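You operate a simulated robot arm through the tools that you are given. There is no shell and no other tool. Be economical: measure what you need, move in short steps, check, and stop when the job is done.

You run a simulated robot arm. Do the job below in one go: nothing can be reset, and whatever is moved stays where it is left.

Task
Park the pump and finish the right joint with the green jointer.
Fine: rub it smooth, sweep the crumbs off with the wooden brush, put both tools back.

It is judged by the outcome, as a careful person would: the job done as asked, and still so three seconds after it is handed in. It fails if anything else is knocked over, pushed out of place, dropped, spilled or broken.

Robot
A 6-joint arm with a two-finger parallel gripper, fixed in place. Base frame: the origin is at the foot of the arm, x ahead of it, y to its left, z up; the work surface is at about z = 0.85. Units: m, rad, N and s.
With the tool pointing down near the work surface it reaches from about 0.26 to 0.68 m from the base axis. Its first joint turns from -1.152 to 1.152 rad. Payload 2.9 kg.
The tool frame sits at the grasp point between the pads (the TCP): z along the fingers, y along the line on which they close. The tips reach 0.03 m beyond it. The gripper opens to 0.11 m. The fingers are 0.02 m wide and 0.01 m thick; the gripper's body (0.048 by 0.112 m) begins 0.055 m behind the TCP.
Orientation is that of the tool frame in the base frame, as a unit quaternion [w, x, y, z]. With the fingers straight down and closing along the base's y, the tool's x points along the base's -x, its y along +y and its z along -z.

Tools
- The arm moves only by the tool nudge_tool. Its argument "series" is a list of rows, each a list of 3 entries, a list of its own where there are three numbers: the turn, a rotation vector about the tool's x, y, z in rad, then the shift along the tool's x, y, z in m, then the opening, from 0 (shut) to 1 (fully open). In form: [[[rx, ry, rz], [x, y, z], claw], ...]. A call has 1 to 12 rows; each row is the pose to reach, as a shift and turn from the pose commanded when the call began, along the tool's axes at that moment. A row lasts 0.2 s, in which the tool goes at most 0.05 m and 0.15 rad; a call with a longer step from one row to the next is refused whole, and so is a gripper value outside its range. A pose out of reach is approached as far as the arm can. The call stops where the force on the tool passes 50 N (or 10 N more than at its start, if that is more) or the arm is blocked; 0.2 s more then pass. The fingers move at their own pace (about 0.108 m/s each) and stop on an object; they squeeze with about 32 N. The grip force told is the motor's: it shows also when the fingers shut on nothing. Time passes only in rows, and 0.2 s behind the last, so rows that repeat a pose let the fingers close. The reply holds the time, the measured pose of the TCP, the force on the tool along the base axes, the opening and the grip force, in the units named above and with some noise.
- Cameras (640 x 400 px; columns grow to the right, rows downward): "scene" is fixed at [0.0705, 0.4154, 1.402]; the picture's right is [-0.85, -0.53, 0.00], its down [-0.19, 0.30, -0.94] and it looks along [0.50, -0.79, -0.35] (base axes); focal length 342 px, centre (320, 200). "wrist" rides on the gripper at [0.072, 0.017, -0.103] in the tool frame; the picture's right is [-0.23, 0.97, 0.00], its down [-0.76, -0.18, -0.62] and it looks along [-0.61, -0.14, 0.78] (tool axes); focal length 222 px, centre (320, 200). There is no depth. A picture from a camera that has moved, and an enlarged one, comes with that camera's place and axes in the base frame and with its lens. The place of the scene camera against the robot may be out by one fixed shift of up to 0.012 m in any direction.
- snapshot(camera): a new picture of that camera. The clock stands still meanwhile.
- close_up(camera, box): a new picture of the part [left, top, right, bottom] of that camera's present view, enlarged. The clock stands still meanwhile.
- close_job(): hands the job in; it is judged then, once.

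Work in short steps. Places have to be worked out from the pictures, the camera data and where the tool is seen: move nearer, look again, correct. Check each grasp and each placing, and mend what went wrong. You have 120 turns and 64 pictures in all, those below and enlarged ones among them. Open the gripper and draw the arm clear of the work before you hand the job in, unless the task says otherwise; then end with one line.

The tools are called after "Emit:" as name(argument=value, ...) on one line, values as JSON. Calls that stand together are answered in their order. nudge_tool: Moves the arm, as the interface text tells. Its arguments: {"type":"object","properties":{"series":{"type":"array","items":{"type":"array"}}},"required":["series"]} The other tools are called the same way: snapshot (camera) takes a picture; close_up (camera, box) takes an enlarged picture of a part of a camera's view; close_job () hands the job in.

At the start:

```text
time_s: 0.0
ee_pos: [0.3324, -0.199, 1.2603]
tcp_rot: [0.0, -0.001, 1.0, -0.001]
ft_force: [-0.2, -0.5, -0.2]
gripper_width: 0.1097
finger_force: 0.1
```

scene: 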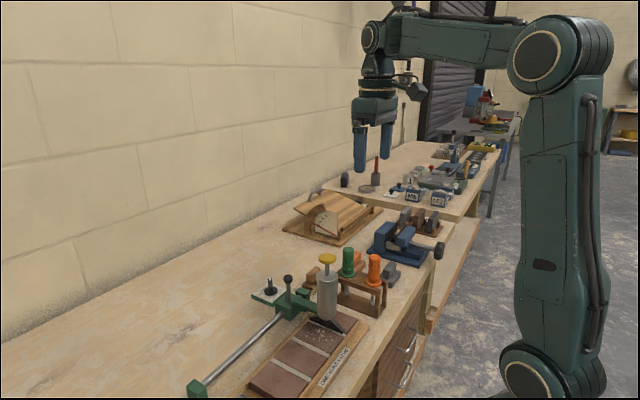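
wrist: 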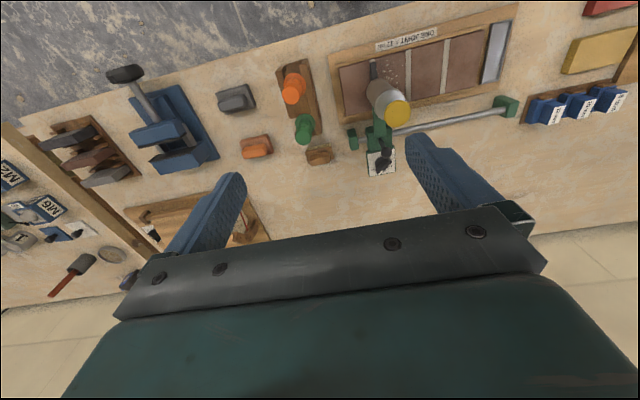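

I'll start with enlarged views of the board, the pump and the tools.

Emit:
close_up(camera="scene", box=[180, 230, 440, 400])

Emit:
close_up(camera="wrist", box=[220, 10, 540, 210])

```text
2.35 times, centred on (310, 315) of scene
camera zoom: at [0.0705, 0.4154, 1.402], right [-0.85, -0.53, 0.0], down [-0.19, 0.3, -0.94], along [0.5, -0.79, -0.35], focal length 806 px, centre (344, -71)
```

zoom: 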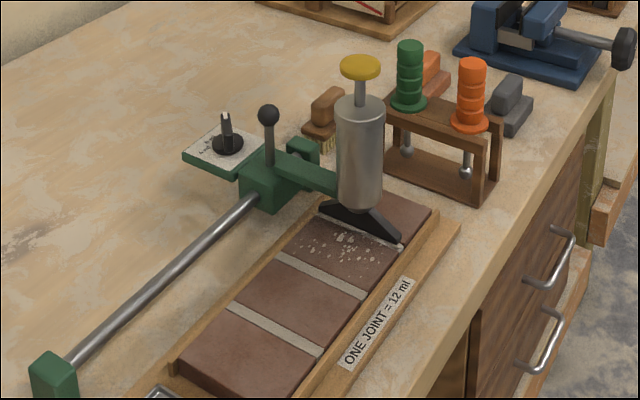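

```text
2.00 times, centred on (380, 110) of wrist
camera zoom: at [0.2615, -0.1805, 1.3634], right [0.23, 0.97, 0.0], down [0.76, -0.18, 0.62], along [0.61, -0.14, -0.78], focal length 444 px, centre (200, 380)
```

zoom: 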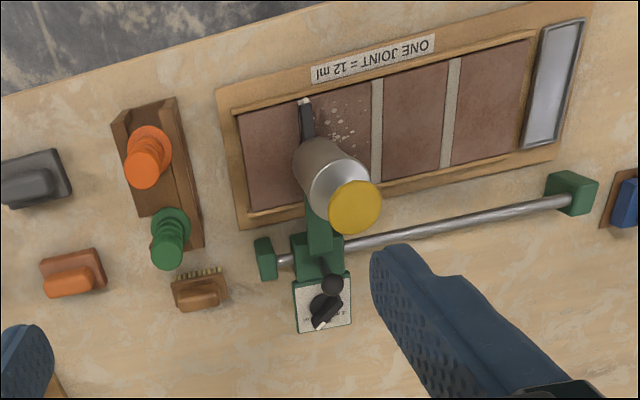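

The rail runs along y at about x=0.485. The pump sits at the right joint (y≈-0.095), and a metal tray at the left end (y≈0.13) looks like the parking place. I'll move lower and closer to look at the dial, lever and joint.

Emit:
nudge_tool(series=[[[0, 0, 0], [0, 0.04, 0.03], 1], [[0, 0, 0], [0, 0.08, 0.06], 1], [[0, 0, 0], [0, 0.11, 0.09], 1]])

Emit:
snapshot(camera="wrist")

```text
time_s: 0.8
ee_pos: [0.3308, -0.0897, 1.1703]
tcp_rot: [0.0, 0.0, 1.0, -0.001]
ft_force: [0.6, -0.4, -0.4]
gripper_width: 0.1101
finger_force: 0.1
```

```text
59 pictures are left
camera wrist: at [0.2605, -0.0719, 1.2735], right [0.23, 0.97, 0.0], down [0.76, -0.18, 0.62], along [0.61, -0.14, -0.78], focal length 222 px, centre (320, 200)
```

wrist: 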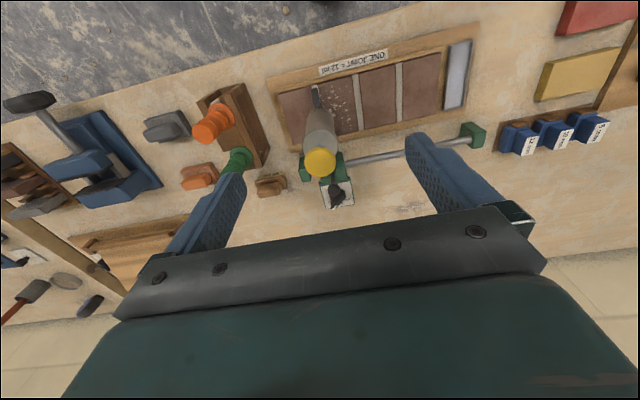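

Emit:
close_up(camera="wrist", box=[240, 40, 500, 220])

Emit:
close_up(camera="scene", box=[240, 250, 400, 350])

```text
2.22 times, centred on (370, 130) of wrist
camera zoom: at [0.2605, -0.0719, 1.2735], right [0.23, 0.97, 0.0], down [0.76, -0.18, 0.62], along [0.61, -0.14, -0.78], focal length 494 px, centre (209, 356)
```

zoom: 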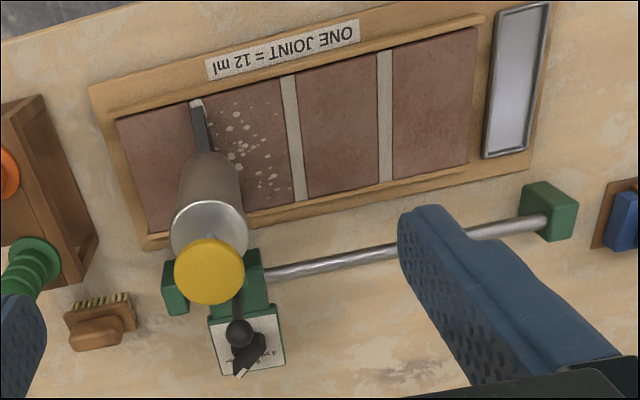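

```text
4.00 times, centred on (320, 300) of scene
camera zoom: at [0.0705, 0.4154, 1.402], right [-0.85, -0.53, 0.0], down [-0.19, 0.3, -0.94], along [0.5, -0.79, -0.35], focal length 1370 px, centre (320, -200)
```

zoom: 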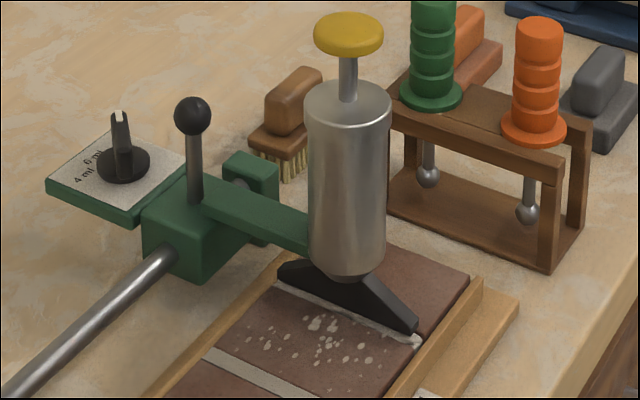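

The dial only sets the stroke volume, and the ball lever is the carriage handle. By my estimate the ball is at about (0.485, -0.10, 0.963) and the yellow cap tops out at about z=1.05. I'll turn the gripper 90° so its camera stays clear of the pump, then stop above the ball.

Emit:
nudge_tool(series=[[[0, 0, -0.143], [-0.014, -0.001, 0], 0.5], [[0, 0, -0.286], [-0.028, -0.002, 0], 0.5], [[0, 0, -0.428], [-0.042, -0.003, 0], 0.5], [[0, 0, -0.571], [-0.056, -0.004, 0], 0.5], [[0, 0, -0.714], [-0.07, -0.005, 0], 0.5], [[0, 0, -0.857], [-0.084, -0.006, 0], 0.5], [[0, 0, -1.0], [-0.098, -0.007, 0], 0.5], [[0, 0, -1.143], [-0.112, -0.008, 0], 0.5], [[0, 0, -1.285], [-0.126, -0.009, 0], 0.5], [[0, 0, -1.428], [-0.14, -0.01, 0], 0.5], [[0, 0, -1.5708], [-0.154, -0.01, 0], 0.5]])

Emit:
snapshot(camera="wrist")

Emit:
snapshot(camera="scene")

```text
time_s: 3.2
ee_pos: [0.4875, -0.0977, 1.1697]
tcp_rot: [0.001, 0.708, -0.706, 0.0]
ft_force: [0.4, 0.2, -0.2]
gripper_width: 0.0551
finger_force: 0.0
```

```text
56 pictures are left
camera wrist: at [0.4708, -0.1701, 1.2725], right [-0.97, 0.23, 0.0], down [0.18, 0.76, 0.62], along [0.14, 0.61, -0.78], focal length 222 px, centre (320, 200)
```

wrist: 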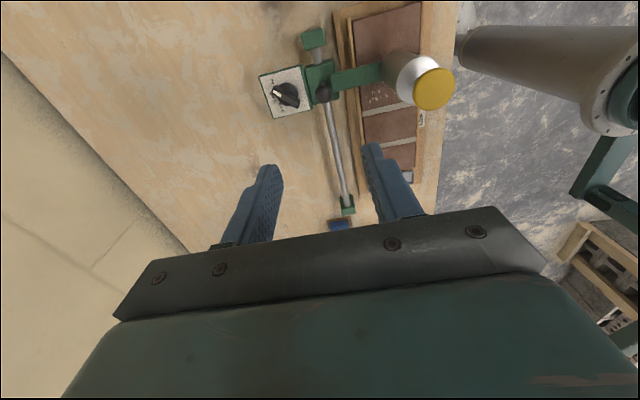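

```text
55 pictures are left
```

scene: 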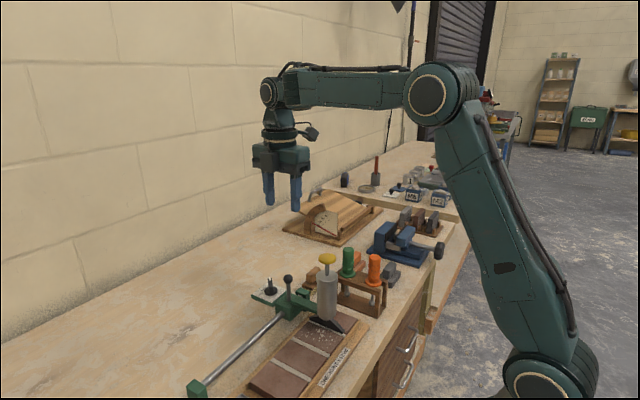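

From three views the ball is at (0.482, -0.101, 0.963). I'll come down around it with the fingers open 55 mm.

Emit:
nudge_tool(series=[[[0, 0, 0], [0.003, 0.005, 0.04], 0.5], [[0, 0, 0], [0.003, 0.005, 0.08], 0.5], [[0, 0, 0], [0.003, 0.005, 0.12], 0.5], [[0, 0, 0], [0.003, 0.005, 0.16], 0.5], [[0, 0, 0], [0.003, 0.005, 0.185], 0.5], [[0, 0, 0], [0.003, 0.005, 0.205], 0.5]])

Emit:
close_up(camera="scene", box=[220, 220, 380, 320])

Emit:
snapshot(camera="wrist")

```text
time_s: 4.6
ee_pos: [0.4834, -0.0996, 0.9686]
tcp_rot: [0.002, -0.707, 0.707, -0.005]
ft_force: [-6.8, 0.6, 30.8]
gripper_width: 0.0515
finger_force: 0.0
```

```text
4.00 times, centred on (300, 270) of scene
camera zoom: at [0.0699, 0.4155, 1.402], right [-0.85, -0.53, 0.0], down [-0.19, 0.3, -0.94], along [0.5, -0.79, -0.35], focal length 1370 px, centre (400, -80)
```

zoom: 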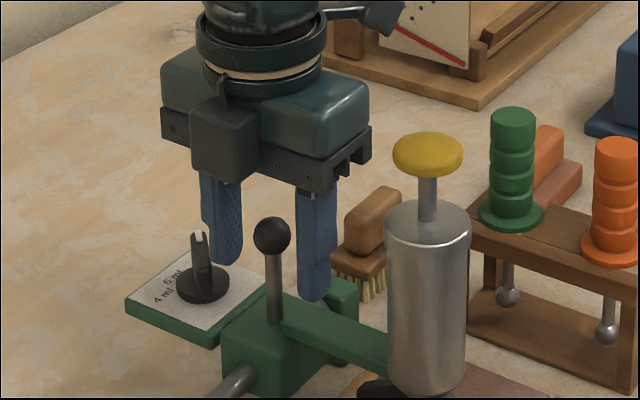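

```text
53 pictures are left
camera wrist: at [0.4666, -0.1713, 1.0717], right [-0.97, 0.23, -0.01], down [0.17, 0.76, 0.62], along [0.15, 0.6, -0.78], focal length 222 px, centre (320, 200)
```

wrist: 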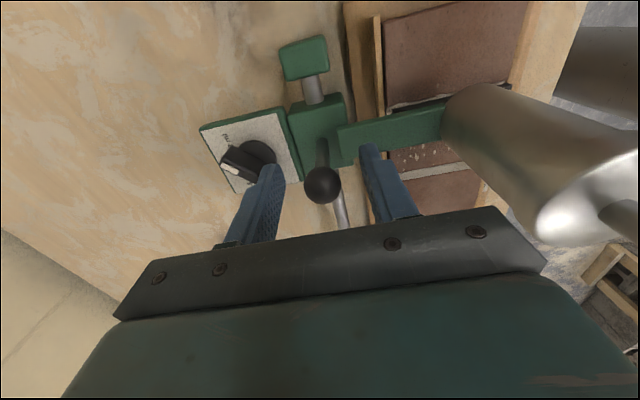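

I read 31 N upward, so a fingertip is resting on the arm bracket. I'll rise 10 mm and close on the ball there.

Emit:
nudge_tool(series=[[[0, 0, 0], [0, 0, -0.008], 0.5], [[0, 0, 0], [0, 0, -0.01], 0.5], [[0, 0, 0], [0, 0, -0.01], 0.1], [[0, 0, 0], [0, 0, -0.01], 0], [[0, 0, 0], [0, 0, -0.01], 0]])

Emit:
close_up(camera="scene", box=[220, 220, 380, 320])

```text
time_s: 5.8
ee_pos: [0.4806, -0.1006, 0.9736]
tcp_rot: [-0.001, -0.707, 0.707, 0.001]
ft_force: [2.3, -0.2, -10.1]
gripper_width: 0.0212
finger_force: 44.5
```

```text
4.00 times, centred on (300, 270) of scene
camera zoom: at [0.0708, 0.4154, 1.402], right [-0.85, -0.53, 0.0], down [-0.19, 0.3, -0.94], along [0.5, -0.79, -0.35], focal length 1370 px, centre (400, -80)
```

zoom: 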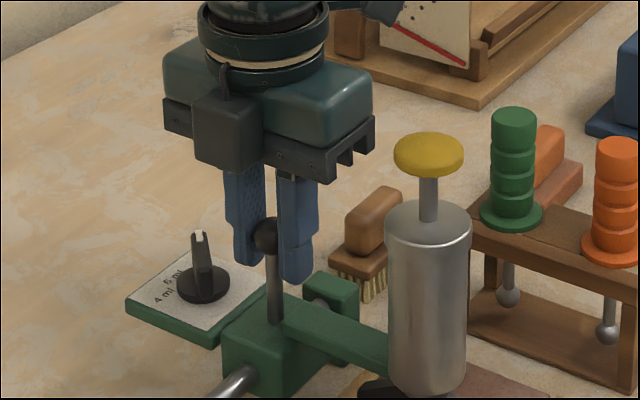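

The ball is gripped (21 mm). I'll try a short slide towards +y and watch the force.

Emit:
nudge_tool(series=[[[0, 0, 0], [-0.008, 0, 0], 0], [[0, 0, 0], [-0.018, 0, 0], 0], [[0, 0, 0], [-0.03, 0, 0], 0]])

Emit:
close_up(camera="scene", box=[180, 220, 420, 370])

```text
time_s: 6.6
ee_pos: [0.4818, -0.0707, 0.9743]
tcp_rot: [-0.002, -0.707, 0.707, 0.001]
ft_force: [-2.7, -0.1, -16.0]
gripper_width: 0.0215
finger_force: 45.3
```

```text
2.67 times, centred on (300, 295) of scene
camera zoom: at [0.0707, 0.4153, 1.402], right [-0.85, -0.53, 0.0], down [-0.19, 0.3, -0.94], along [0.5, -0.79, -0.35], focal length 913 px, centre (373, -53)
```

zoom: 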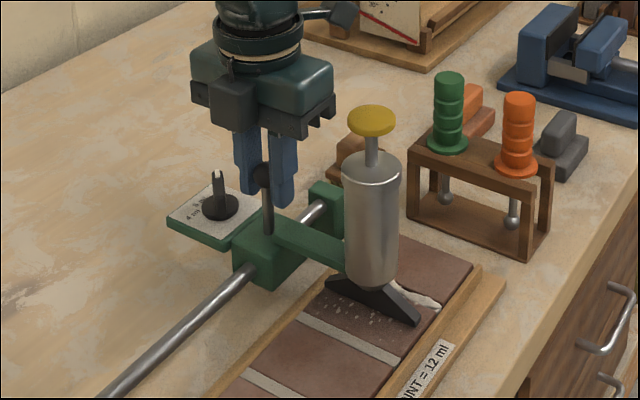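

The carriage slides freely and the bead in the right joint is now exposed. I'll carry on towards the left end, over the tray.

Emit:
nudge_tool(series=[[[0, 0, 0], [-0.02, 0, 0.001], 0], [[0, 0, 0], [-0.04, 0, 0.001], 0], [[0, 0, 0], [-0.06, 0, 0.001], 0], [[0, 0, 0], [-0.08, 0, 0.001], 0], [[0, 0, 0], [-0.1, 0, 0.001], 0], [[0, 0, 0], [-0.12, 0, 0.001], 0], [[0, 0, 0], [-0.14, 0, 0.001], 0], [[0, 0, 0], [-0.16, 0, 0.001], 0], [[0, 0, 0], [-0.175, 0, 0.001], 0], [[0, 0, 0], [-0.185, 0, 0.001], 0]])

Emit:
snapshot(camera="wrist")

Emit:
snapshot(camera="scene")

```text
time_s: 8.8
ee_pos: [0.4812, 0.1152, 0.9738]
tcp_rot: [0.0, 0.707, -0.707, 0.001]
ft_force: [-0.1, -0.8, 8.8]
gripper_width: 0.0211
finger_force: 44.9
```

```text
50 pictures are left
camera wrist: at [0.4656, 0.0423, 1.0775], right [-0.97, 0.23, 0.0], down [0.18, 0.76, 0.62], along [0.14, 0.61, -0.78], focal length 222 px, centre (320, 200)
```

wrist: 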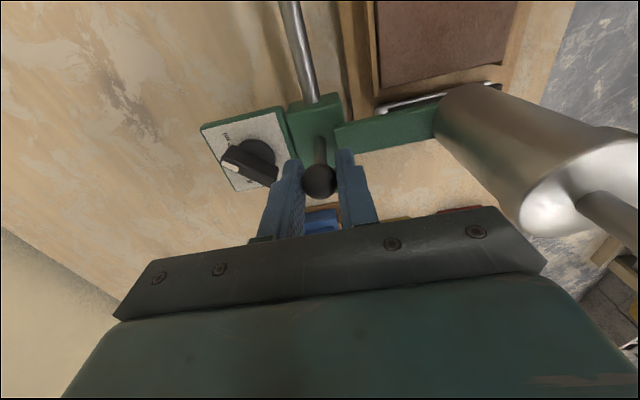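

```text
49 pictures are left
```

scene: 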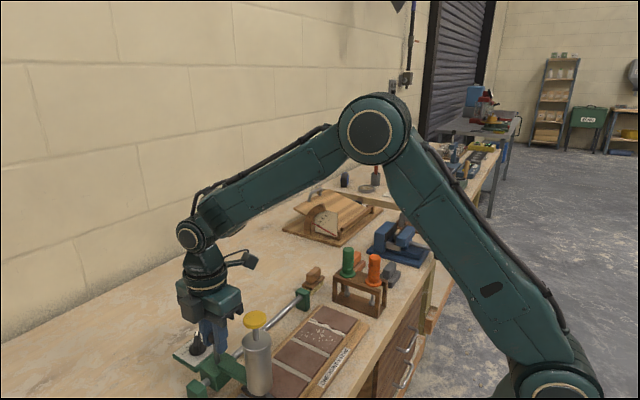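

The nozzle is at about y=0.115 and the tray centre is at about 0.129. I'll ease the carriage on to the tray centre.

Emit:
nudge_tool(series=[[[0, 0, 0], [-0.006, 0, 0], 0], [[0, 0, 0], [-0.011, 0, 0], 0], [[0, 0, 0], [-0.015, 0, 0], 0]])

Emit:
close_up(camera="scene", box=[150, 280, 342, 400])

```text
time_s: 9.6
ee_pos: [0.4815, 0.1258, 0.9737]
tcp_rot: [-0.001, -0.706, 0.709, 0.0]
ft_force: [-4.8, -17.7, 14.2]
gripper_width: 0.0212
finger_force: 45.3
```

```text
3.33 times, centred on (246, 340) of scene
camera zoom: at [0.0702, 0.4148, 1.4022], right [-0.85, -0.53, 0.0], down [-0.19, 0.3, -0.94], along [0.5, -0.79, -0.35], focal length 1141 px, centre (567, -267)
```

zoom: 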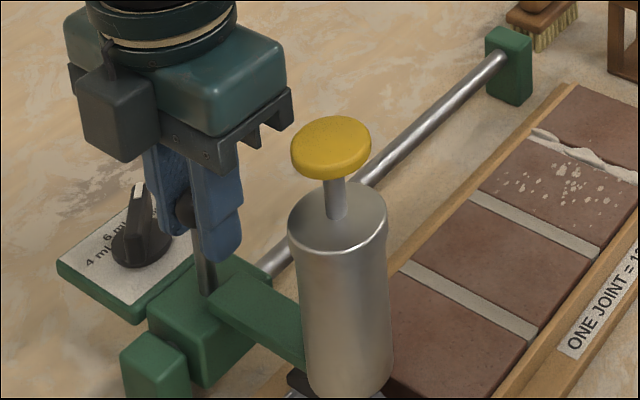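

The carriage is against its end stop (18 N), so the pump is parked over the tray. The raised bead in the right joint is in full view. I'll let go and rise straight up.

Emit:
nudge_tool(series=[[[0, 0, 0], [0.002, 0, 0], 0.35], [[0, 0, 0], [0.002, 0, 0], 0.35], [[0, 0, 0], [0, 0, -0.03], 0.35], [[0, 0, 0], [0, 0, -0.07], 0.35], [[0, 0, 0], [0, 0, -0.11], 0.35], [[0, 0, 0], [0, 0, -0.15], 0.35], [[0, 0, 0], [0.04, 0.02, -0.17], 0.35], [[0, 0, 0], [0.08, 0.04, -0.17], 0.35], [[0, 0, 0], [0.12, 0.06, -0.17], 0.35], [[0, 0, 0], [0.16, 0.08, -0.17], 0.35], [[0, 0, 0], [0.2, 0.09, -0.17], 0.5]])

Emit:
snapshot(camera="wrist")

Emit:
close_up(camera="scene", box=[160, 230, 420, 400])

```text
time_s: 12.0
ee_pos: [0.3908, -0.0737, 1.1439]
tcp_rot: [-0.001, -0.707, 0.707, 0.0]
ft_force: [-0.7, -0.1, 0.4]
gripper_width: 0.0552
finger_force: 0.1
```

```text
47 pictures are left
camera wrist: at [0.3745, -0.1449, 1.2469], right [-0.97, 0.23, 0.0], down [0.18, 0.76, 0.62], along [0.14, 0.61, -0.78], focal length 222 px, centre (320, 200)
```

wrist: 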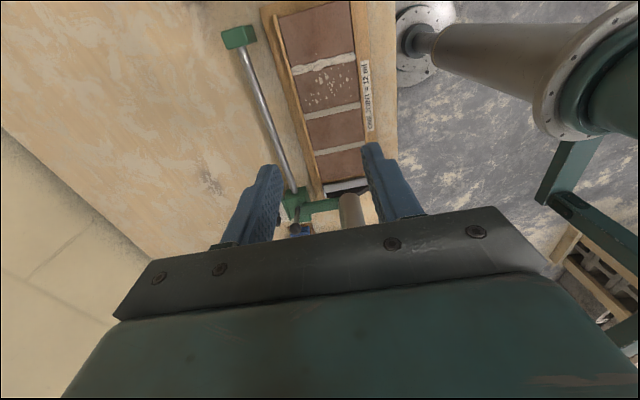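

```text
2.35 times, centred on (290, 315) of scene
camera zoom: at [0.0705, 0.4154, 1.402], right [-0.85, -0.53, 0.0], down [-0.19, 0.3, -0.94], along [0.5, -0.79, -0.35], focal length 806 px, centre (391, -71)
```

zoom: 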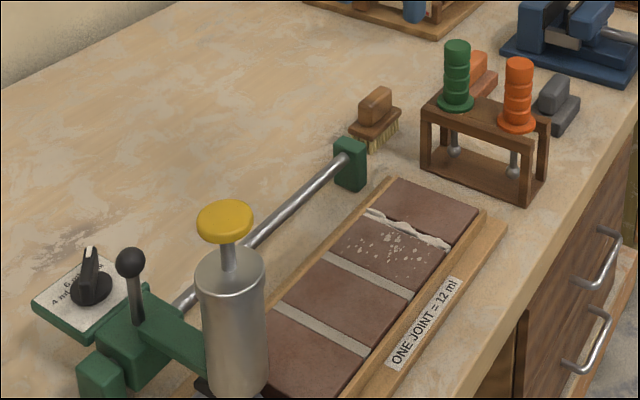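

The pump is parked and steady. Next I'll turn the gripper back so the fingers close along y, and look at the jointer rack and brush from nearby.

Emit:
close_up(camera="wrist", box=[230, 0, 410, 112])

Emit:
nudge_tool(series=[[[0, 0, 0.143], [0.014, 0.005, 0], 0.5], [[0, 0, 0.286], [0.028, 0.01, 0], 0.5], [[0, 0, 0.428], [0.042, 0.015, 0], 0.5], [[0, 0, 0.571], [0.056, 0.02, 0], 0.5], [[0, 0, 0.714], [0.07, 0.025, 0], 0.5], [[0, 0, 0.857], [0.084, 0.03, 0], 0.5], [[0, 0, 1.0], [0.098, 0.035, 0], 0.5], [[0, 0, 1.143], [0.112, 0.04, 0], 0.5], [[0, 0, 1.285], [0.126, 0.045, 0], 0.5], [[0, 0, 1.428], [0.14, 0.05, 0], 0.5], [[0, 0, 1.5708], [0.16, 0.06, 0], 0.5]])

Emit:
snapshot(camera="wrist")

```text
3.56 times, centred on (320, 56) of wrist
camera zoom: at [0.3745, -0.1449, 1.2469], right [-0.97, 0.23, 0.0], down [0.18, 0.76, 0.62], along [0.14, 0.61, -0.78], focal length 790 px, centre (320, 712)
```

zoom: 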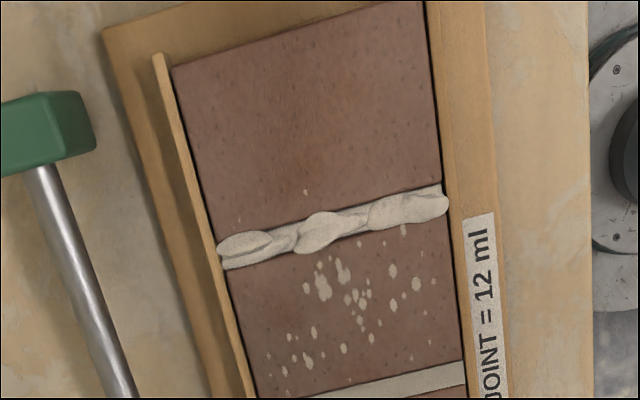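

```text
time_s: 14.4
ee_pos: [0.3315, -0.2322, 1.1436]
tcp_rot: [0.0, 0.0, 1.0, -0.001]
ft_force: [0.0, 0.0, 1.0]
gripper_width: 0.0547
finger_force: 0.1
```

```text
44 pictures are left
camera wrist: at [0.2598, -0.2142, 1.2474], right [0.23, 0.97, 0.0], down [0.76, -0.18, 0.62], along [0.61, -0.14, -0.78], focal length 222 px, centre (320, 200)
```

wrist: 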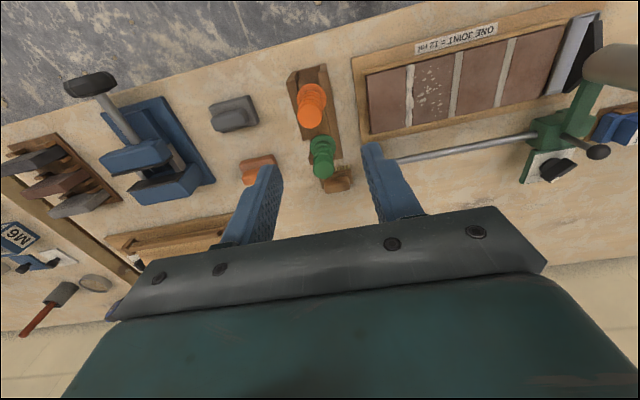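

The joint line runs from about (0.332, -0.097) to (0.425, -0.100). I'll zoom in on the green jointer and the brush.

Emit:
close_up(camera="wrist", box=[240, 60, 400, 210])

Emit:
close_up(camera="scene", box=[290, 235, 418, 315])

```text
2.67 times, centred on (320, 135) of wrist
camera zoom: at [0.2598, -0.2142, 1.2474], right [0.23, 0.97, 0.0], down [0.76, -0.18, 0.62], along [0.61, -0.14, -0.78], focal length 592 px, centre (320, 373)
```

zoom: 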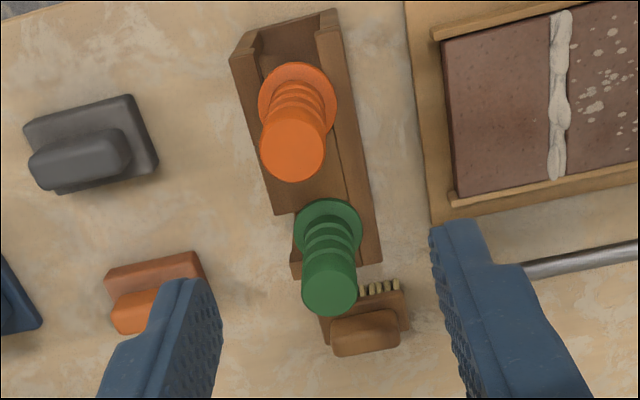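

```text
5.00 times, centred on (354, 275) of scene
camera zoom: at [0.0705, 0.4154, 1.402], right [-0.85, -0.53, 0.0], down [-0.19, 0.3, -0.94], along [0.5, -0.79, -0.35], focal length 1712 px, centre (150, -175)
```

zoom: 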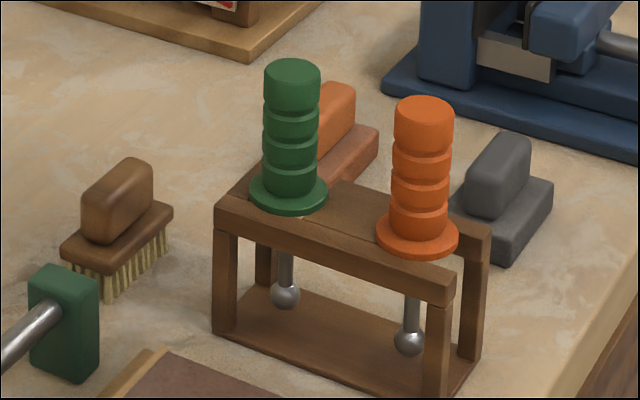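

Both views agree. The green handle is centred at (0.405, -0.2425), from its flange at z≈0.925 to its top at z≈1.0, with the ball tip's bottom at about 0.861. I'll move over it and come down to TCP z≈0.967.

Emit:
nudge_tool(series=[[[0, 0, 0], [-0.037, -0.005, 0.01], 0.5], [[0, 0, 0], [-0.0735, -0.0103, 0.02], 0.5], [[0, 0, 0], [-0.0735, -0.0103, 0.06], 0.5], [[0, 0, 0], [-0.0735, -0.0103, 0.1], 0.5], [[0, 0, 0], [-0.0735, -0.0103, 0.14], 0.5], [[0, 0, 0], [-0.0735, -0.0103, 0.16], 0.5], [[0, 0, 0], [-0.0735, -0.0103, 0.176], 0.5]])

Emit:
snapshot(camera="wrist")

Emit:
close_up(camera="scene", box=[290, 215, 418, 315])

```text
time_s: 16.0
ee_pos: [0.405, -0.2404, 0.9682]
tcp_rot: [0.0, 0.001, 1.0, -0.001]
ft_force: [0.5, 0.6, -0.5]
gripper_width: 0.0548
finger_force: 0.0
```

```text
41 pictures are left
camera wrist: at [0.3327, -0.2223, 1.0706], right [0.23, 0.97, 0.0], down [0.76, -0.18, 0.62], along [0.61, -0.14, -0.78], focal length 222 px, centre (320, 200)
```

wrist: 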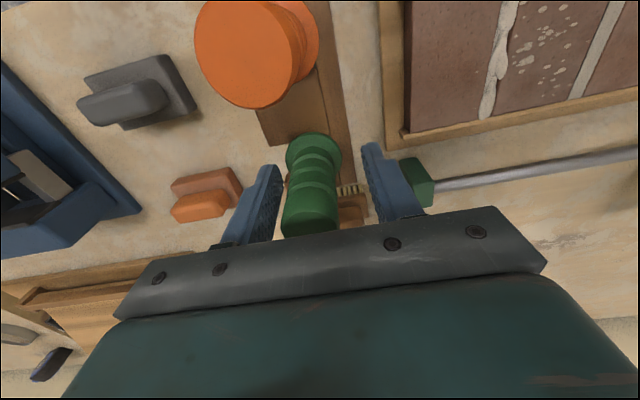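

```text
4.00 times, centred on (354, 265) of scene
camera zoom: at [0.0705, 0.4154, 1.402], right [-0.85, -0.53, 0.0], down [-0.19, 0.3, -0.94], along [0.5, -0.79, -0.35], focal length 1370 px, centre (184, -60)
```

zoom: 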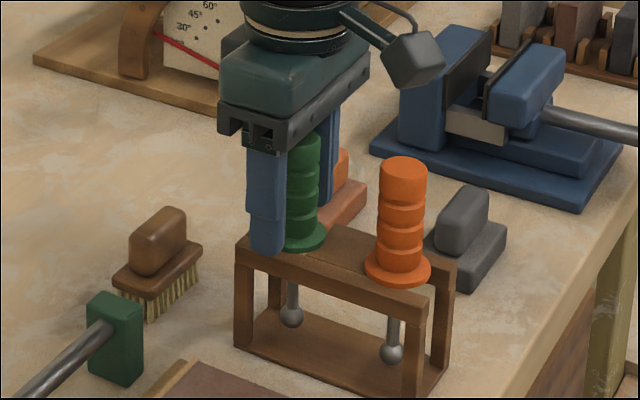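

The handle sits between the fingers. I'll close, then lift a little to check the grip.

Emit:
nudge_tool(series=[[[0, 0, 0], [0, 0, 0], 0.2], [[0, 0, 0], [0, 0, 0], 0], [[0, 0, 0], [0, 0, 0], 0], [[0, 0, 0], [0, 0, -0.015], 0], [[0, 0, 0], [0, 0, -0.03], 0]])

Emit:
close_up(camera="scene", box=[290, 215, 418, 315])

```text
time_s: 17.2
ee_pos: [0.4062, -0.2406, 0.9967]
tcp_rot: [-0.001, -0.001, 1.0, -0.001]
ft_force: [0.0, 0.2, -0.8]
gripper_width: 0.027
finger_force: 32.5
```

```text
4.00 times, centred on (354, 265) of scene
camera zoom: at [0.0706, 0.4154, 1.402], right [-0.85, -0.53, 0.0], down [-0.19, 0.3, -0.94], along [0.5, -0.79, -0.35], focal length 1370 px, centre (184, -60)
```

zoom: 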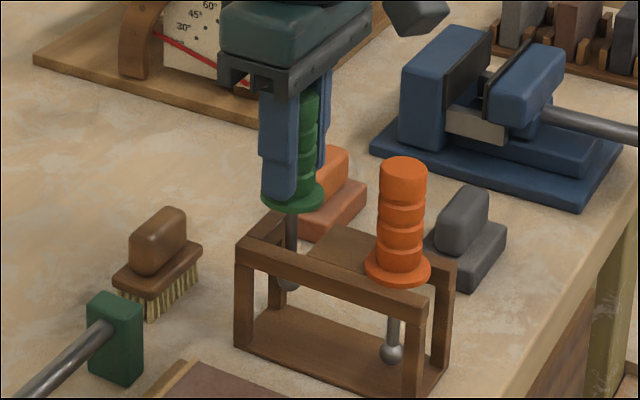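

The jointer came free cleanly (27 mm grip) and the rack didn't move. I'll lift higher, carry it over the far end of the right joint and hover.

Emit:
nudge_tool(series=[[[0, 0, 0], [0, 0, -0.04], 0], [[0, 0, 0], [0, 0, -0.07], 0], [[0, 0, 0], [0, 0.04, -0.07], 0], [[0, 0, 0], [0, 0.08, -0.07], 0], [[0, 0, 0], [-0.003, 0.12, -0.07], 0], [[0, 0, 0], [-0.008, 0.1425, -0.07], 0], [[0, 0, 0], [-0.008, 0.1425, -0.03], 0], [[0, 0, 0], [-0.008, 0.1425, -0.005], 0]])

Emit:
close_up(camera="scene", box=[256, 240, 384, 340])

Emit:
close_up(camera="wrist", box=[200, 0, 440, 220])

```text
time_s: 19.0
ee_pos: [0.4139, -0.0993, 1.0032]
tcp_rot: [0.001, 0.001, 1.0, -0.001]
ft_force: [0.2, -0.4, -1.0]
gripper_width: 0.0272
finger_force: 32.5
```

```text
4.00 times, centred on (320, 290) of scene
camera zoom: at [0.0706, 0.4154, 1.402], right [-0.85, -0.53, 0.0], down [-0.19, 0.3, -0.94], along [0.5, -0.79, -0.35], focal length 1370 px, centre (320, -160)
```

zoom: 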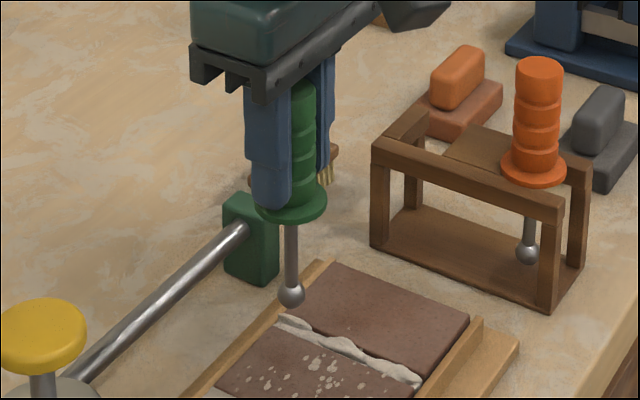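

```text
1.82 times, centred on (320, 110) of wrist
camera zoom: at [0.3421, -0.081, 1.1064], right [0.23, 0.97, 0.0], down [0.76, -0.18, 0.62], along [0.61, -0.14, -0.78], focal length 404 px, centre (320, 364)
```

zoom: 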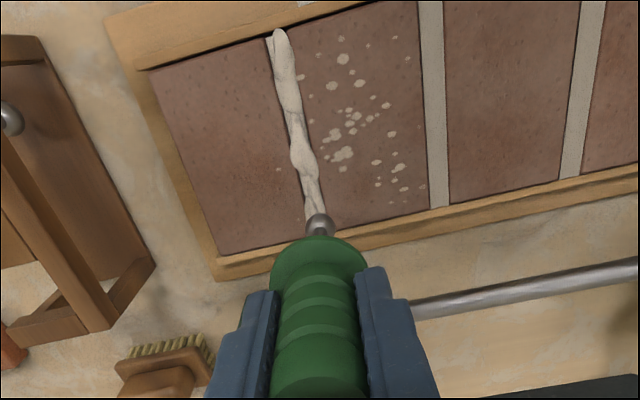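

The ball hangs over the far end of the joint, with both near y≈-0.099. I'll lower in small steps until it touches.

Emit:
nudge_tool(series=[[[0, 0, 0], [0.004, 0, 0.008], 0], [[0, 0, 0], [0.004, 0, 0.014], 0], [[0, 0, 0], [0.004, 0, 0.018], 0], [[0, 0, 0], [0.004, 0, 0.018], 0]])

Emit:
close_up(camera="wrist", box=[260, 0, 400, 130])

```text
time_s: 20.0
ee_pos: [0.4101, -0.1003, 0.9859]
tcp_rot: [0.002, 0.001, 1.0, -0.002]
ft_force: [-1.3, -6.1, 16.8]
gripper_width: 0.0274
finger_force: 31.9
```

```text
3.08 times, centred on (330, 65) of wrist
camera zoom: at [0.338, -0.0823, 1.0892], right [0.23, 0.97, 0.0], down [0.76, -0.18, 0.63], along [0.61, -0.15, -0.78], focal length 684 px, centre (289, 615)
```

zoom: 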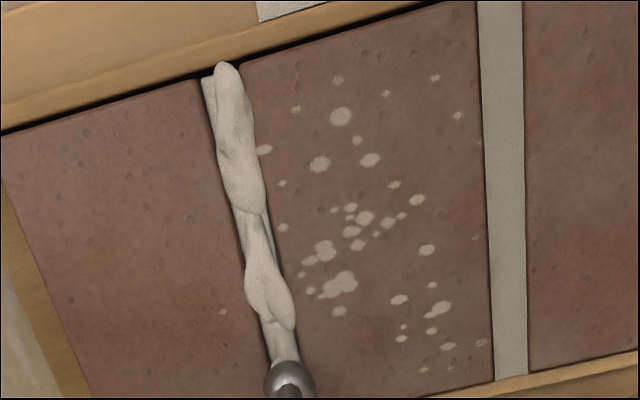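

Contact at 17 N, with the ball on the joint line. I'll draw it slowly along the whole joint towards me.

Emit:
nudge_tool(series=[[[0, 0, 0], [-0.007, 0, 0], 0], [[0, 0, 0], [0, 0, 0], 0], [[0, 0, 0], [0.009, 0, 0], 0], [[0, 0, 0], [0.018, 0, 0], 0], [[0, 0, 0], [0.027, 0, 0], 0], [[0, 0, 0], [0.036, 0, 0], 0], [[0, 0, 0], [0.045, 0, 0], 0], [[0, 0, 0], [0.054, 0, 0], 0], [[0, 0, 0], [0.062, 0, 0], 0], [[0, 0, 0], [0.068, 0, 0], 0], [[0, 0, 0], [0.072, 0, 0], 0]])

Emit:
close_up(camera="scene", box=[256, 260, 384, 360])

Emit:
close_up(camera="wrist", box=[260, 0, 400, 130])

```text
time_s: 22.4
ee_pos: [0.3367, -0.1001, 0.9849]
tcp_rot: [0.001, 0.0, 1.0, 0.0]
ft_force: [4.9, -8.5, 8.4]
gripper_width: 0.0273
finger_force: 32.2
```

```text
4.00 times, centred on (320, 310) of scene
camera zoom: at [0.0706, 0.4152, 1.4021], right [-0.85, -0.53, 0.0], down [-0.19, 0.3, -0.94], along [0.5, -0.79, -0.35], focal length 1370 px, centre (320, -240)
```

zoom: 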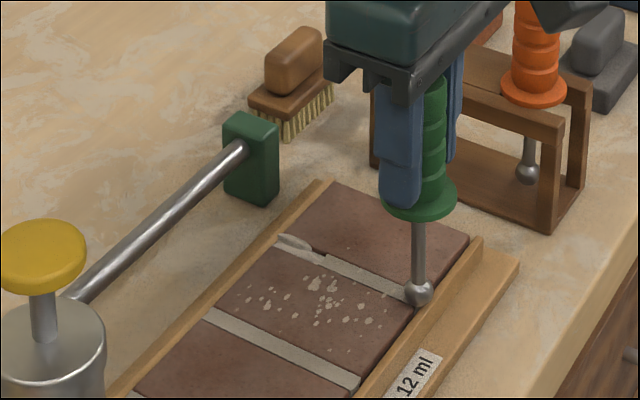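

```text
3.08 times, centred on (330, 65) of wrist
camera zoom: at [0.2654, -0.0821, 1.0883], right [0.23, 0.97, 0.0], down [0.76, -0.18, 0.62], along [0.61, -0.14, -0.78], focal length 684 px, centre (289, 615)
```

zoom: 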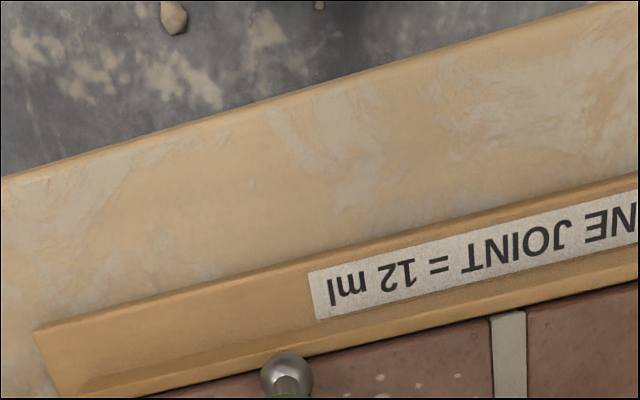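

The joint comes out smooth apart from a short stretch at the far end. I'll run back along it, all the way to the far strip.

Emit:
nudge_tool(series=[[[0, 0, 0], [-0.01, -0.001, 0], 0], [[0, 0, 0], [-0.02, -0.001, 0], 0], [[0, 0, 0], [-0.03, -0.001, 0], 0], [[0, 0, 0], [-0.04, -0.001, 0], 0], [[0, 0, 0], [-0.05, -0.001, 0], 0], [[0, 0, 0], [-0.06, -0.001, 0], 0], [[0, 0, 0], [-0.068, -0.001, 0], 0], [[0, 0, 0], [-0.076, -0.001, 0], 0], [[0, 0, 0], [-0.082, -0.001, 0], 0], [[0, 0, 0], [-0.087, -0.001, 0], 0]])

Emit:
close_up(camera="scene", box=[256, 260, 384, 360])

Emit:
close_up(camera="wrist", box=[260, 0, 400, 130])

```text
time_s: 24.6
ee_pos: [0.424, -0.0998, 0.9835]
tcp_rot: [0.0, 0.0, 1.0, -0.001]
ft_force: [-0.2, 0.5, -0.8]
gripper_width: 0.0271
finger_force: 32.1
```

```text
4.00 times, centred on (320, 310) of scene
camera zoom: at [0.0706, 0.4154, 1.402], right [-0.85, -0.53, 0.0], down [-0.19, 0.3, -0.94], along [0.5, -0.79, -0.35], focal length 1370 px, centre (320, -240)
```

zoom: 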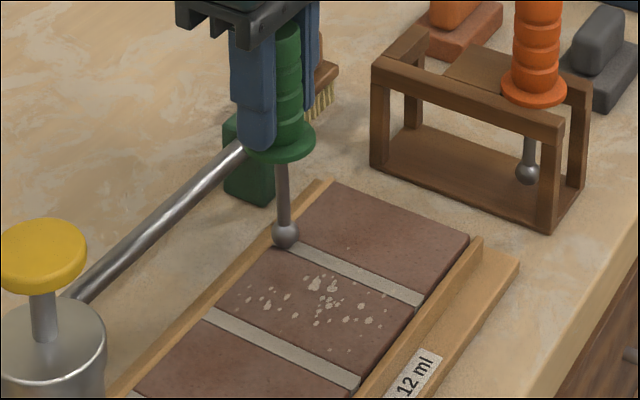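

```text
3.08 times, centred on (330, 65) of wrist
camera zoom: at [0.353, -0.0826, 1.088], right [0.23, 0.97, 0.0], down [0.76, -0.18, 0.62], along [0.61, -0.14, -0.78], focal length 684 px, centre (289, 615)
```

zoom: 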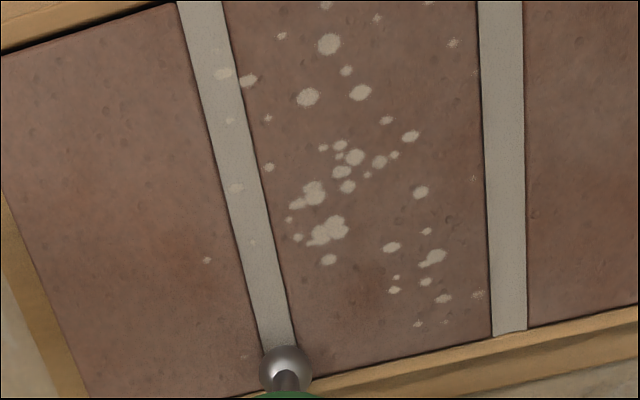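

The joint is now flush and smooth end to end, leaving only crumbs. I'll lift the jointer and carry it back over its bay in the rack.

Emit:
nudge_tool(series=[[[0, 0, 0], [0, 0, -0.04], 0], [[0, 0, 0], [0, 0, -0.08], 0], [[0, 0, 0], [0.006, -0.04, -0.085], 0], [[0, 0, 0], [0.012, -0.08, -0.085], 0], [[0, 0, 0], [0.018, -0.12, -0.085], 0], [[0, 0, 0], [0.0185, -0.1407, -0.085], 0], [[0, 0, 0], [0.0185, -0.1407, -0.06], 0], [[0, 0, 0], [0.0185, -0.1407, -0.025], 0]])

Emit:
close_up(camera="scene", box=[290, 215, 418, 315])

```text
time_s: 26.4
ee_pos: [0.406, -0.2412, 1.009]
tcp_rot: [0.0, 0.0, 1.0, -0.001]
ft_force: [-0.3, 0.0, -0.8]
gripper_width: 0.027
finger_force: 31.9
```

```text
4.00 times, centred on (354, 265) of scene
camera zoom: at [0.0706, 0.4154, 1.402], right [-0.85, -0.53, 0.0], down [-0.19, 0.3, -0.94], along [0.5, -0.79, -0.35], focal length 1370 px, centre (184, -60)
```

zoom: 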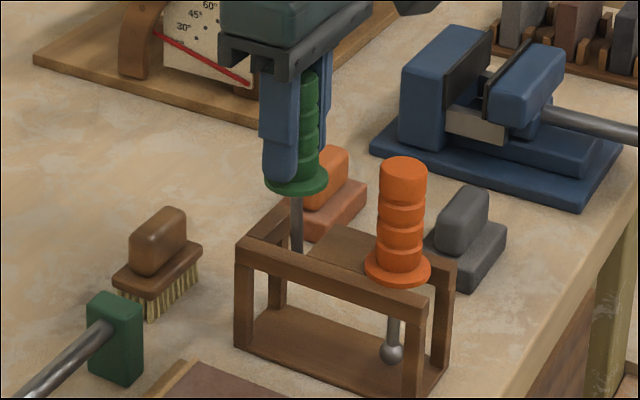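

It's lined up over its bay, where it came from. I'll lower it gently onto the rails.

Emit:
nudge_tool(series=[[[0, 0, 0], [0.0005, 0.0005, 0.015], 0], [[0, 0, 0], [0.0005, 0.0005, 0.028], 0], [[0, 0, 0], [0.0005, 0.0005, 0.036], 0], [[0, 0, 0], [0.0005, 0.0005, 0.041], 0], [[0, 0, 0], [0.0005, 0.0005, 0.041], 0]])

Emit:
close_up(camera="scene", box=[290, 215, 418, 315])

```text
time_s: 27.6
ee_pos: [0.4045, -0.2424, 0.9696]
tcp_rot: [0.0, 0.0, 1.0, -0.001]
ft_force: [-0.2, 0.6, -0.9]
gripper_width: 0.027
finger_force: 31.9
```

```text
4.00 times, centred on (354, 265) of scene
camera zoom: at [0.0705, 0.4154, 1.402], right [-0.85, -0.53, 0.0], down [-0.19, 0.3, -0.94], along [0.5, -0.79, -0.35], focal length 1370 px, centre (184, -60)
```

zoom: 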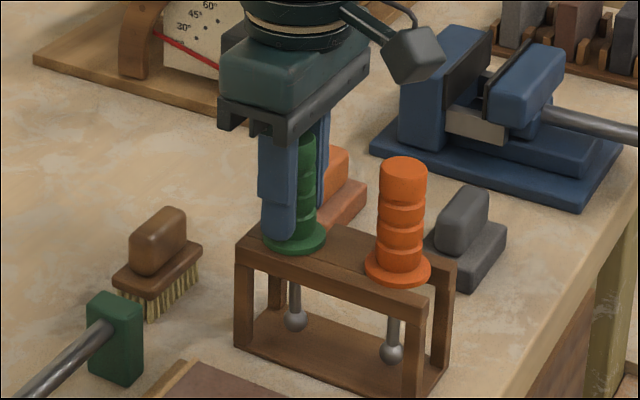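

It's almost seated but there's no contact force yet, so I'll go down a couple of millimetres more.

Emit:
nudge_tool(series=[[[0, 0, 0], [0, 0, 0.0015], 0], [[0, 0, 0], [0, 0, 0.003], 0], [[0, 0, 0], [0, 0, 0.003], 0]])

```text
time_s: 28.4
ee_pos: [0.4059, -0.2415, 0.9682]
tcp_rot: [0.002, 0.002, 1.0, -0.002]
ft_force: [-1.2, -2.2, 23.8]
gripper_width: 0.0266
finger_force: 32.0
```

Seated: 24 N upward, at the same height as the original grasp. I'll release slowly and rise.

Emit:
nudge_tool(series=[[[0, 0, 0], [0, 0, -0.002], 0], [[0, 0, 0], [0, 0, -0.002], 0.3], [[0, 0, 0], [0, 0, -0.002], 0.5], [[0, 0, 0], [0, 0, -0.002], 0.5], [[0, 0, 0], [0, 0, -0.04], 0.5], [[0, 0, 0], [0, 0, -0.08], 0.5], [[0, 0, 0], [0, 0, -0.12], 0.5], [[0, 0, 0], [0, 0, -0.15], 0.5]])

Emit:
close_up(camera="scene", box=[290, 215, 418, 315])

Emit:
close_up(camera="wrist", box=[240, 60, 400, 210])

```text
time_s: 30.2
ee_pos: [0.4042, -0.2409, 1.1162]
tcp_rot: [0.0, -0.001, 1.0, -0.001]
ft_force: [0.5, 0.3, -0.3]
gripper_width: 0.0549
finger_force: 0.1
```

```text
4.00 times, centred on (354, 265) of scene
camera zoom: at [0.0705, 0.4154, 1.402], right [-0.85, -0.53, 0.0], down [-0.19, 0.3, -0.94], along [0.5, -0.79, -0.35], focal length 1370 px, centre (184, -60)
```

zoom: 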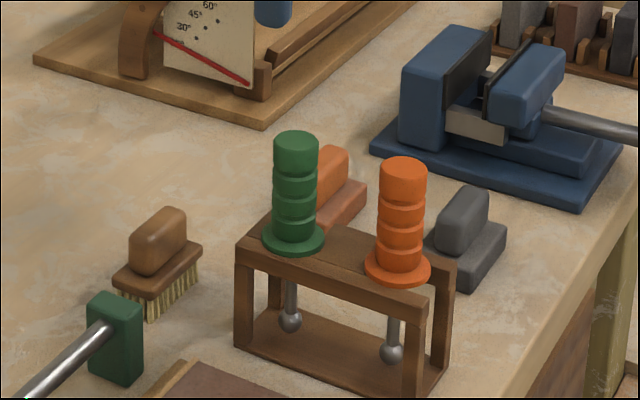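

```text
2.67 times, centred on (320, 135) of wrist
camera zoom: at [0.3331, -0.2234, 1.2204], right [0.23, 0.97, 0.0], down [0.76, -0.18, 0.62], along [0.61, -0.14, -0.78], focal length 592 px, centre (320, 373)
```

zoom: 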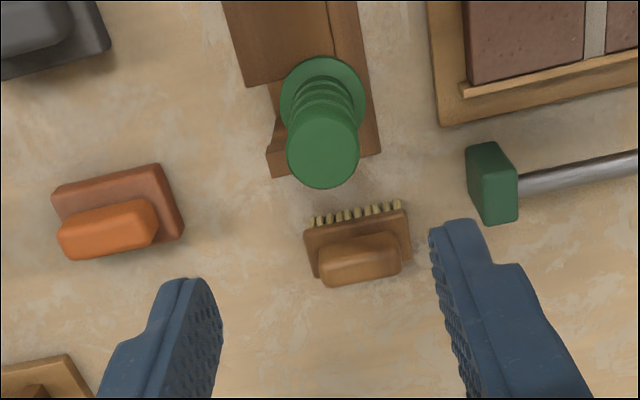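

The jointer is back upright in its bay. The brush handle is centred at about (0.503, -0.2375) with its top at z≈0.906 and its long side along y. I'll turn the gripper so it closes along x, camera on the +y side, and move over the brush.

Emit:
nudge_tool(series=[[[0, 0, 0.143], [-0.009, 0, 0], 0.5], [[0, 0, 0.286], [-0.018, 0, 0], 0.5], [[0, 0, 0.428], [-0.027, 0, 0], 0.5], [[0, 0, 0.571], [-0.036, 0, 0], 0.5], [[0, 0, 0.714], [-0.045, 0.001, 0], 0.5], [[0, 0, 0.857], [-0.054, 0.001, 0], 0.5], [[0, 0, 1.0], [-0.063, 0.002, 0], 0.5], [[0, 0, 1.143], [-0.072, 0.002, 0], 0.5], [[0, 0, 1.285], [-0.081, 0.003, 0], 0.5], [[0, 0, 1.428], [-0.09, 0.0035, 0], 0.5], [[0, 0, 1.5708], [-0.099, 0.0035, 0.02], 0.5], [[0, 0, 1.5708], [-0.099, 0.0035, 0.06], 0.5]])

Emit:
snapshot(camera="wrist")

Emit:
close_up(camera="scene", box=[250, 205, 410, 305])

```text
time_s: 32.8
ee_pos: [0.5063, -0.239, 1.0554]
tcp_rot: [0.0, 0.708, 0.707, -0.001]
ft_force: [-0.2, -0.4, -0.3]
gripper_width: 0.0552
finger_force: 0.0
```

```text
27 pictures are left
camera wrist: at [0.5226, -0.166, 1.1587], right [0.97, -0.23, 0.0], down [-0.18, -0.76, 0.62], along [-0.14, -0.61, -0.78], focal length 222 px, centre (320, 200)
```

wrist: 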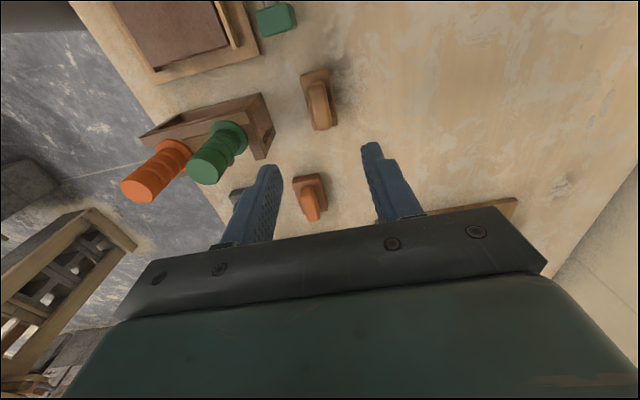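

```text
4.00 times, centred on (330, 255) of scene
camera zoom: at [0.0705, 0.4154, 1.402], right [-0.85, -0.53, 0.0], down [-0.19, 0.3, -0.94], along [0.5, -0.79, -0.35], focal length 1370 px, centre (280, -20)
```

zoom: 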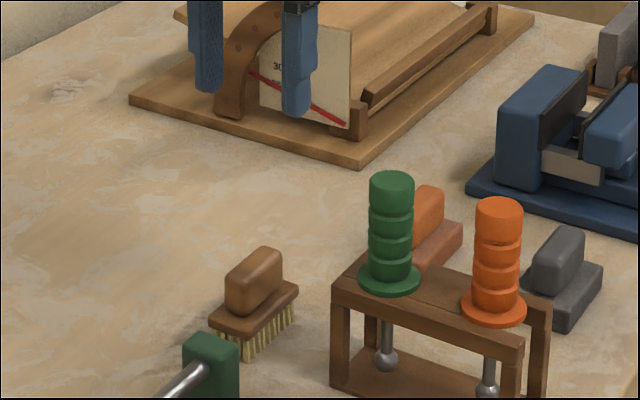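

Emit:
close_up(camera="wrist", box=[270, 50, 370, 150])

```text
4.00 times, centred on (320, 100) of wrist
camera zoom: at [0.5226, -0.166, 1.1587], right [0.97, -0.23, 0.0], down [-0.18, -0.76, 0.62], along [-0.14, -0.61, -0.78], focal length 888 px, centre (320, 600)
```

zoom: 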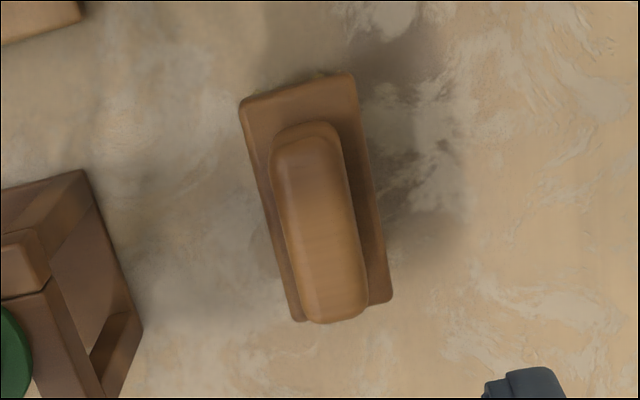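

The brush handle is centred at (0.506, -0.238) and about 19 mm wide, so the tool is right above it. I'll come down so the tips straddle only the handle, and close.

Emit:
nudge_tool(series=[[[0, 0, 0], [0.001, 0, 0.04], 0.5], [[0, 0, 0], [0.001, 0, 0.08], 0.5], [[0, 0, 0], [0.001, 0, 0.12], 0.5], [[0, 0, 0], [0.001, 0, 0.139], 0.5], [[0, 0, 0], [0.001, 0, 0.139], 0.3], [[0, 0, 0], [0.001, 0, 0.139], 0.1], [[0, 0, 0], [0.001, 0, 0.139], 0], [[0, 0, 0], [0.001, 0, 0.139], 0]])

Emit:
close_up(camera="scene", box=[250, 205, 410, 305])

```text
time_s: 34.6
ee_pos: [0.5029, -0.2366, 0.9164]
tcp_rot: [0.0, 0.707, 0.707, -0.001]
ft_force: [0.0, 0.6, -0.4]
gripper_width: 0.0192
finger_force: 31.8
```

```text
4.00 times, centred on (330, 255) of scene
camera zoom: at [0.0706, 0.4154, 1.402], right [-0.85, -0.53, 0.0], down [-0.19, 0.3, -0.94], along [0.5, -0.79, -0.35], focal length 1370 px, centre (280, -20)
```

zoom: 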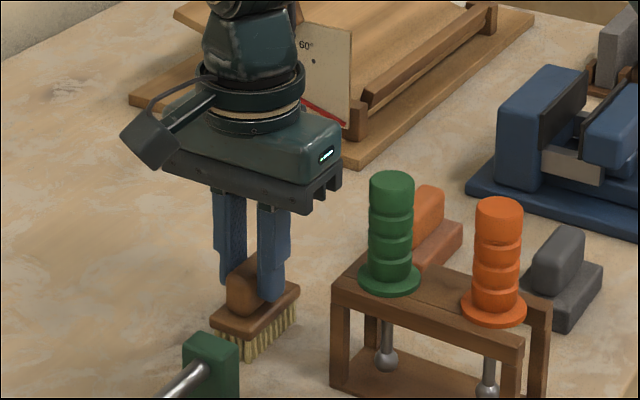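

The brush is gripped (19 mm). I'll lift it, carry it round the rail end and hover over the crumbs' +y side at x≈0.41.

Emit:
nudge_tool(series=[[[0, 0, 0], [0, 0, -0.04], 0], [[0, 0, 0], [0, 0, -0.08], 0], [[0, 0, 0], [0, 0, -0.1], 0], [[0, 0, 0], [0.045, 0, -0.1], 0], [[0, 0, 0], [0.09, 0, -0.1], 0], [[0, 0, 0], [0.135, 0, -0.1], 0], [[0, 0, 0], [0.18, 0, -0.1], 0], [[0, 0, 0], [0.2, -0.03, -0.1], 0], [[0, 0, 0], [0.2, -0.065, -0.1], 0], [[0, 0, 0], [0.2, -0.094, -0.09], 0], [[0, 0, 0], [0.2, -0.094, -0.06], 0], [[0, 0, 0], [0.2, -0.094, -0.04], 0]])

Emit:
close_up(camera="scene", box=[230, 240, 390, 360])

```text
time_s: 37.2
ee_pos: [0.4119, -0.0347, 0.9581]
tcp_rot: [0.001, 0.707, 0.707, -0.001]
ft_force: [0.3, 0.2, -0.9]
gripper_width: 0.0192
finger_force: 32.3
```

```text
3.33 times, centred on (310, 300) of scene
camera zoom: at [0.0705, 0.4154, 1.402], right [-0.85, -0.53, 0.0], down [-0.19, 0.3, -0.94], along [0.5, -0.79, -0.35], focal length 1141 px, centre (353, -133)
```

zoom: 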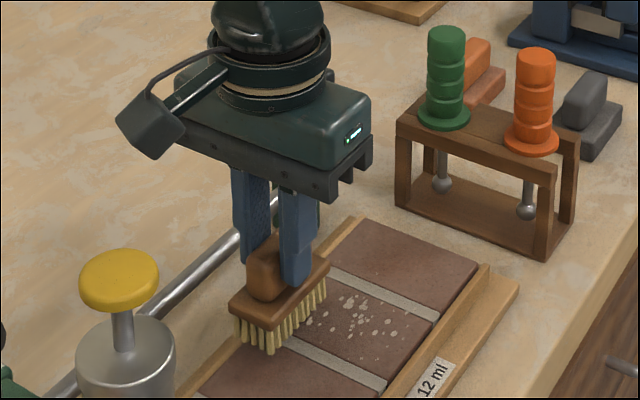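

The brush hovers about 1 cm above the tile. I'll lower it to light contact.

Emit:
nudge_tool(series=[[[0, 0, 0], [0, 0, 0.008], 0], [[0, 0, 0], [0, 0, 0.013], 0], [[0, 0, 0], [0, 0, 0.013], 0]])

```text
time_s: 38.0
ee_pos: [0.4118, -0.0353, 0.9452]
tcp_rot: [0.002, 0.707, 0.708, 0.0]
ft_force: [-7.2, 3.0, 27.9]
gripper_width: 0.0191
finger_force: 31.7
```

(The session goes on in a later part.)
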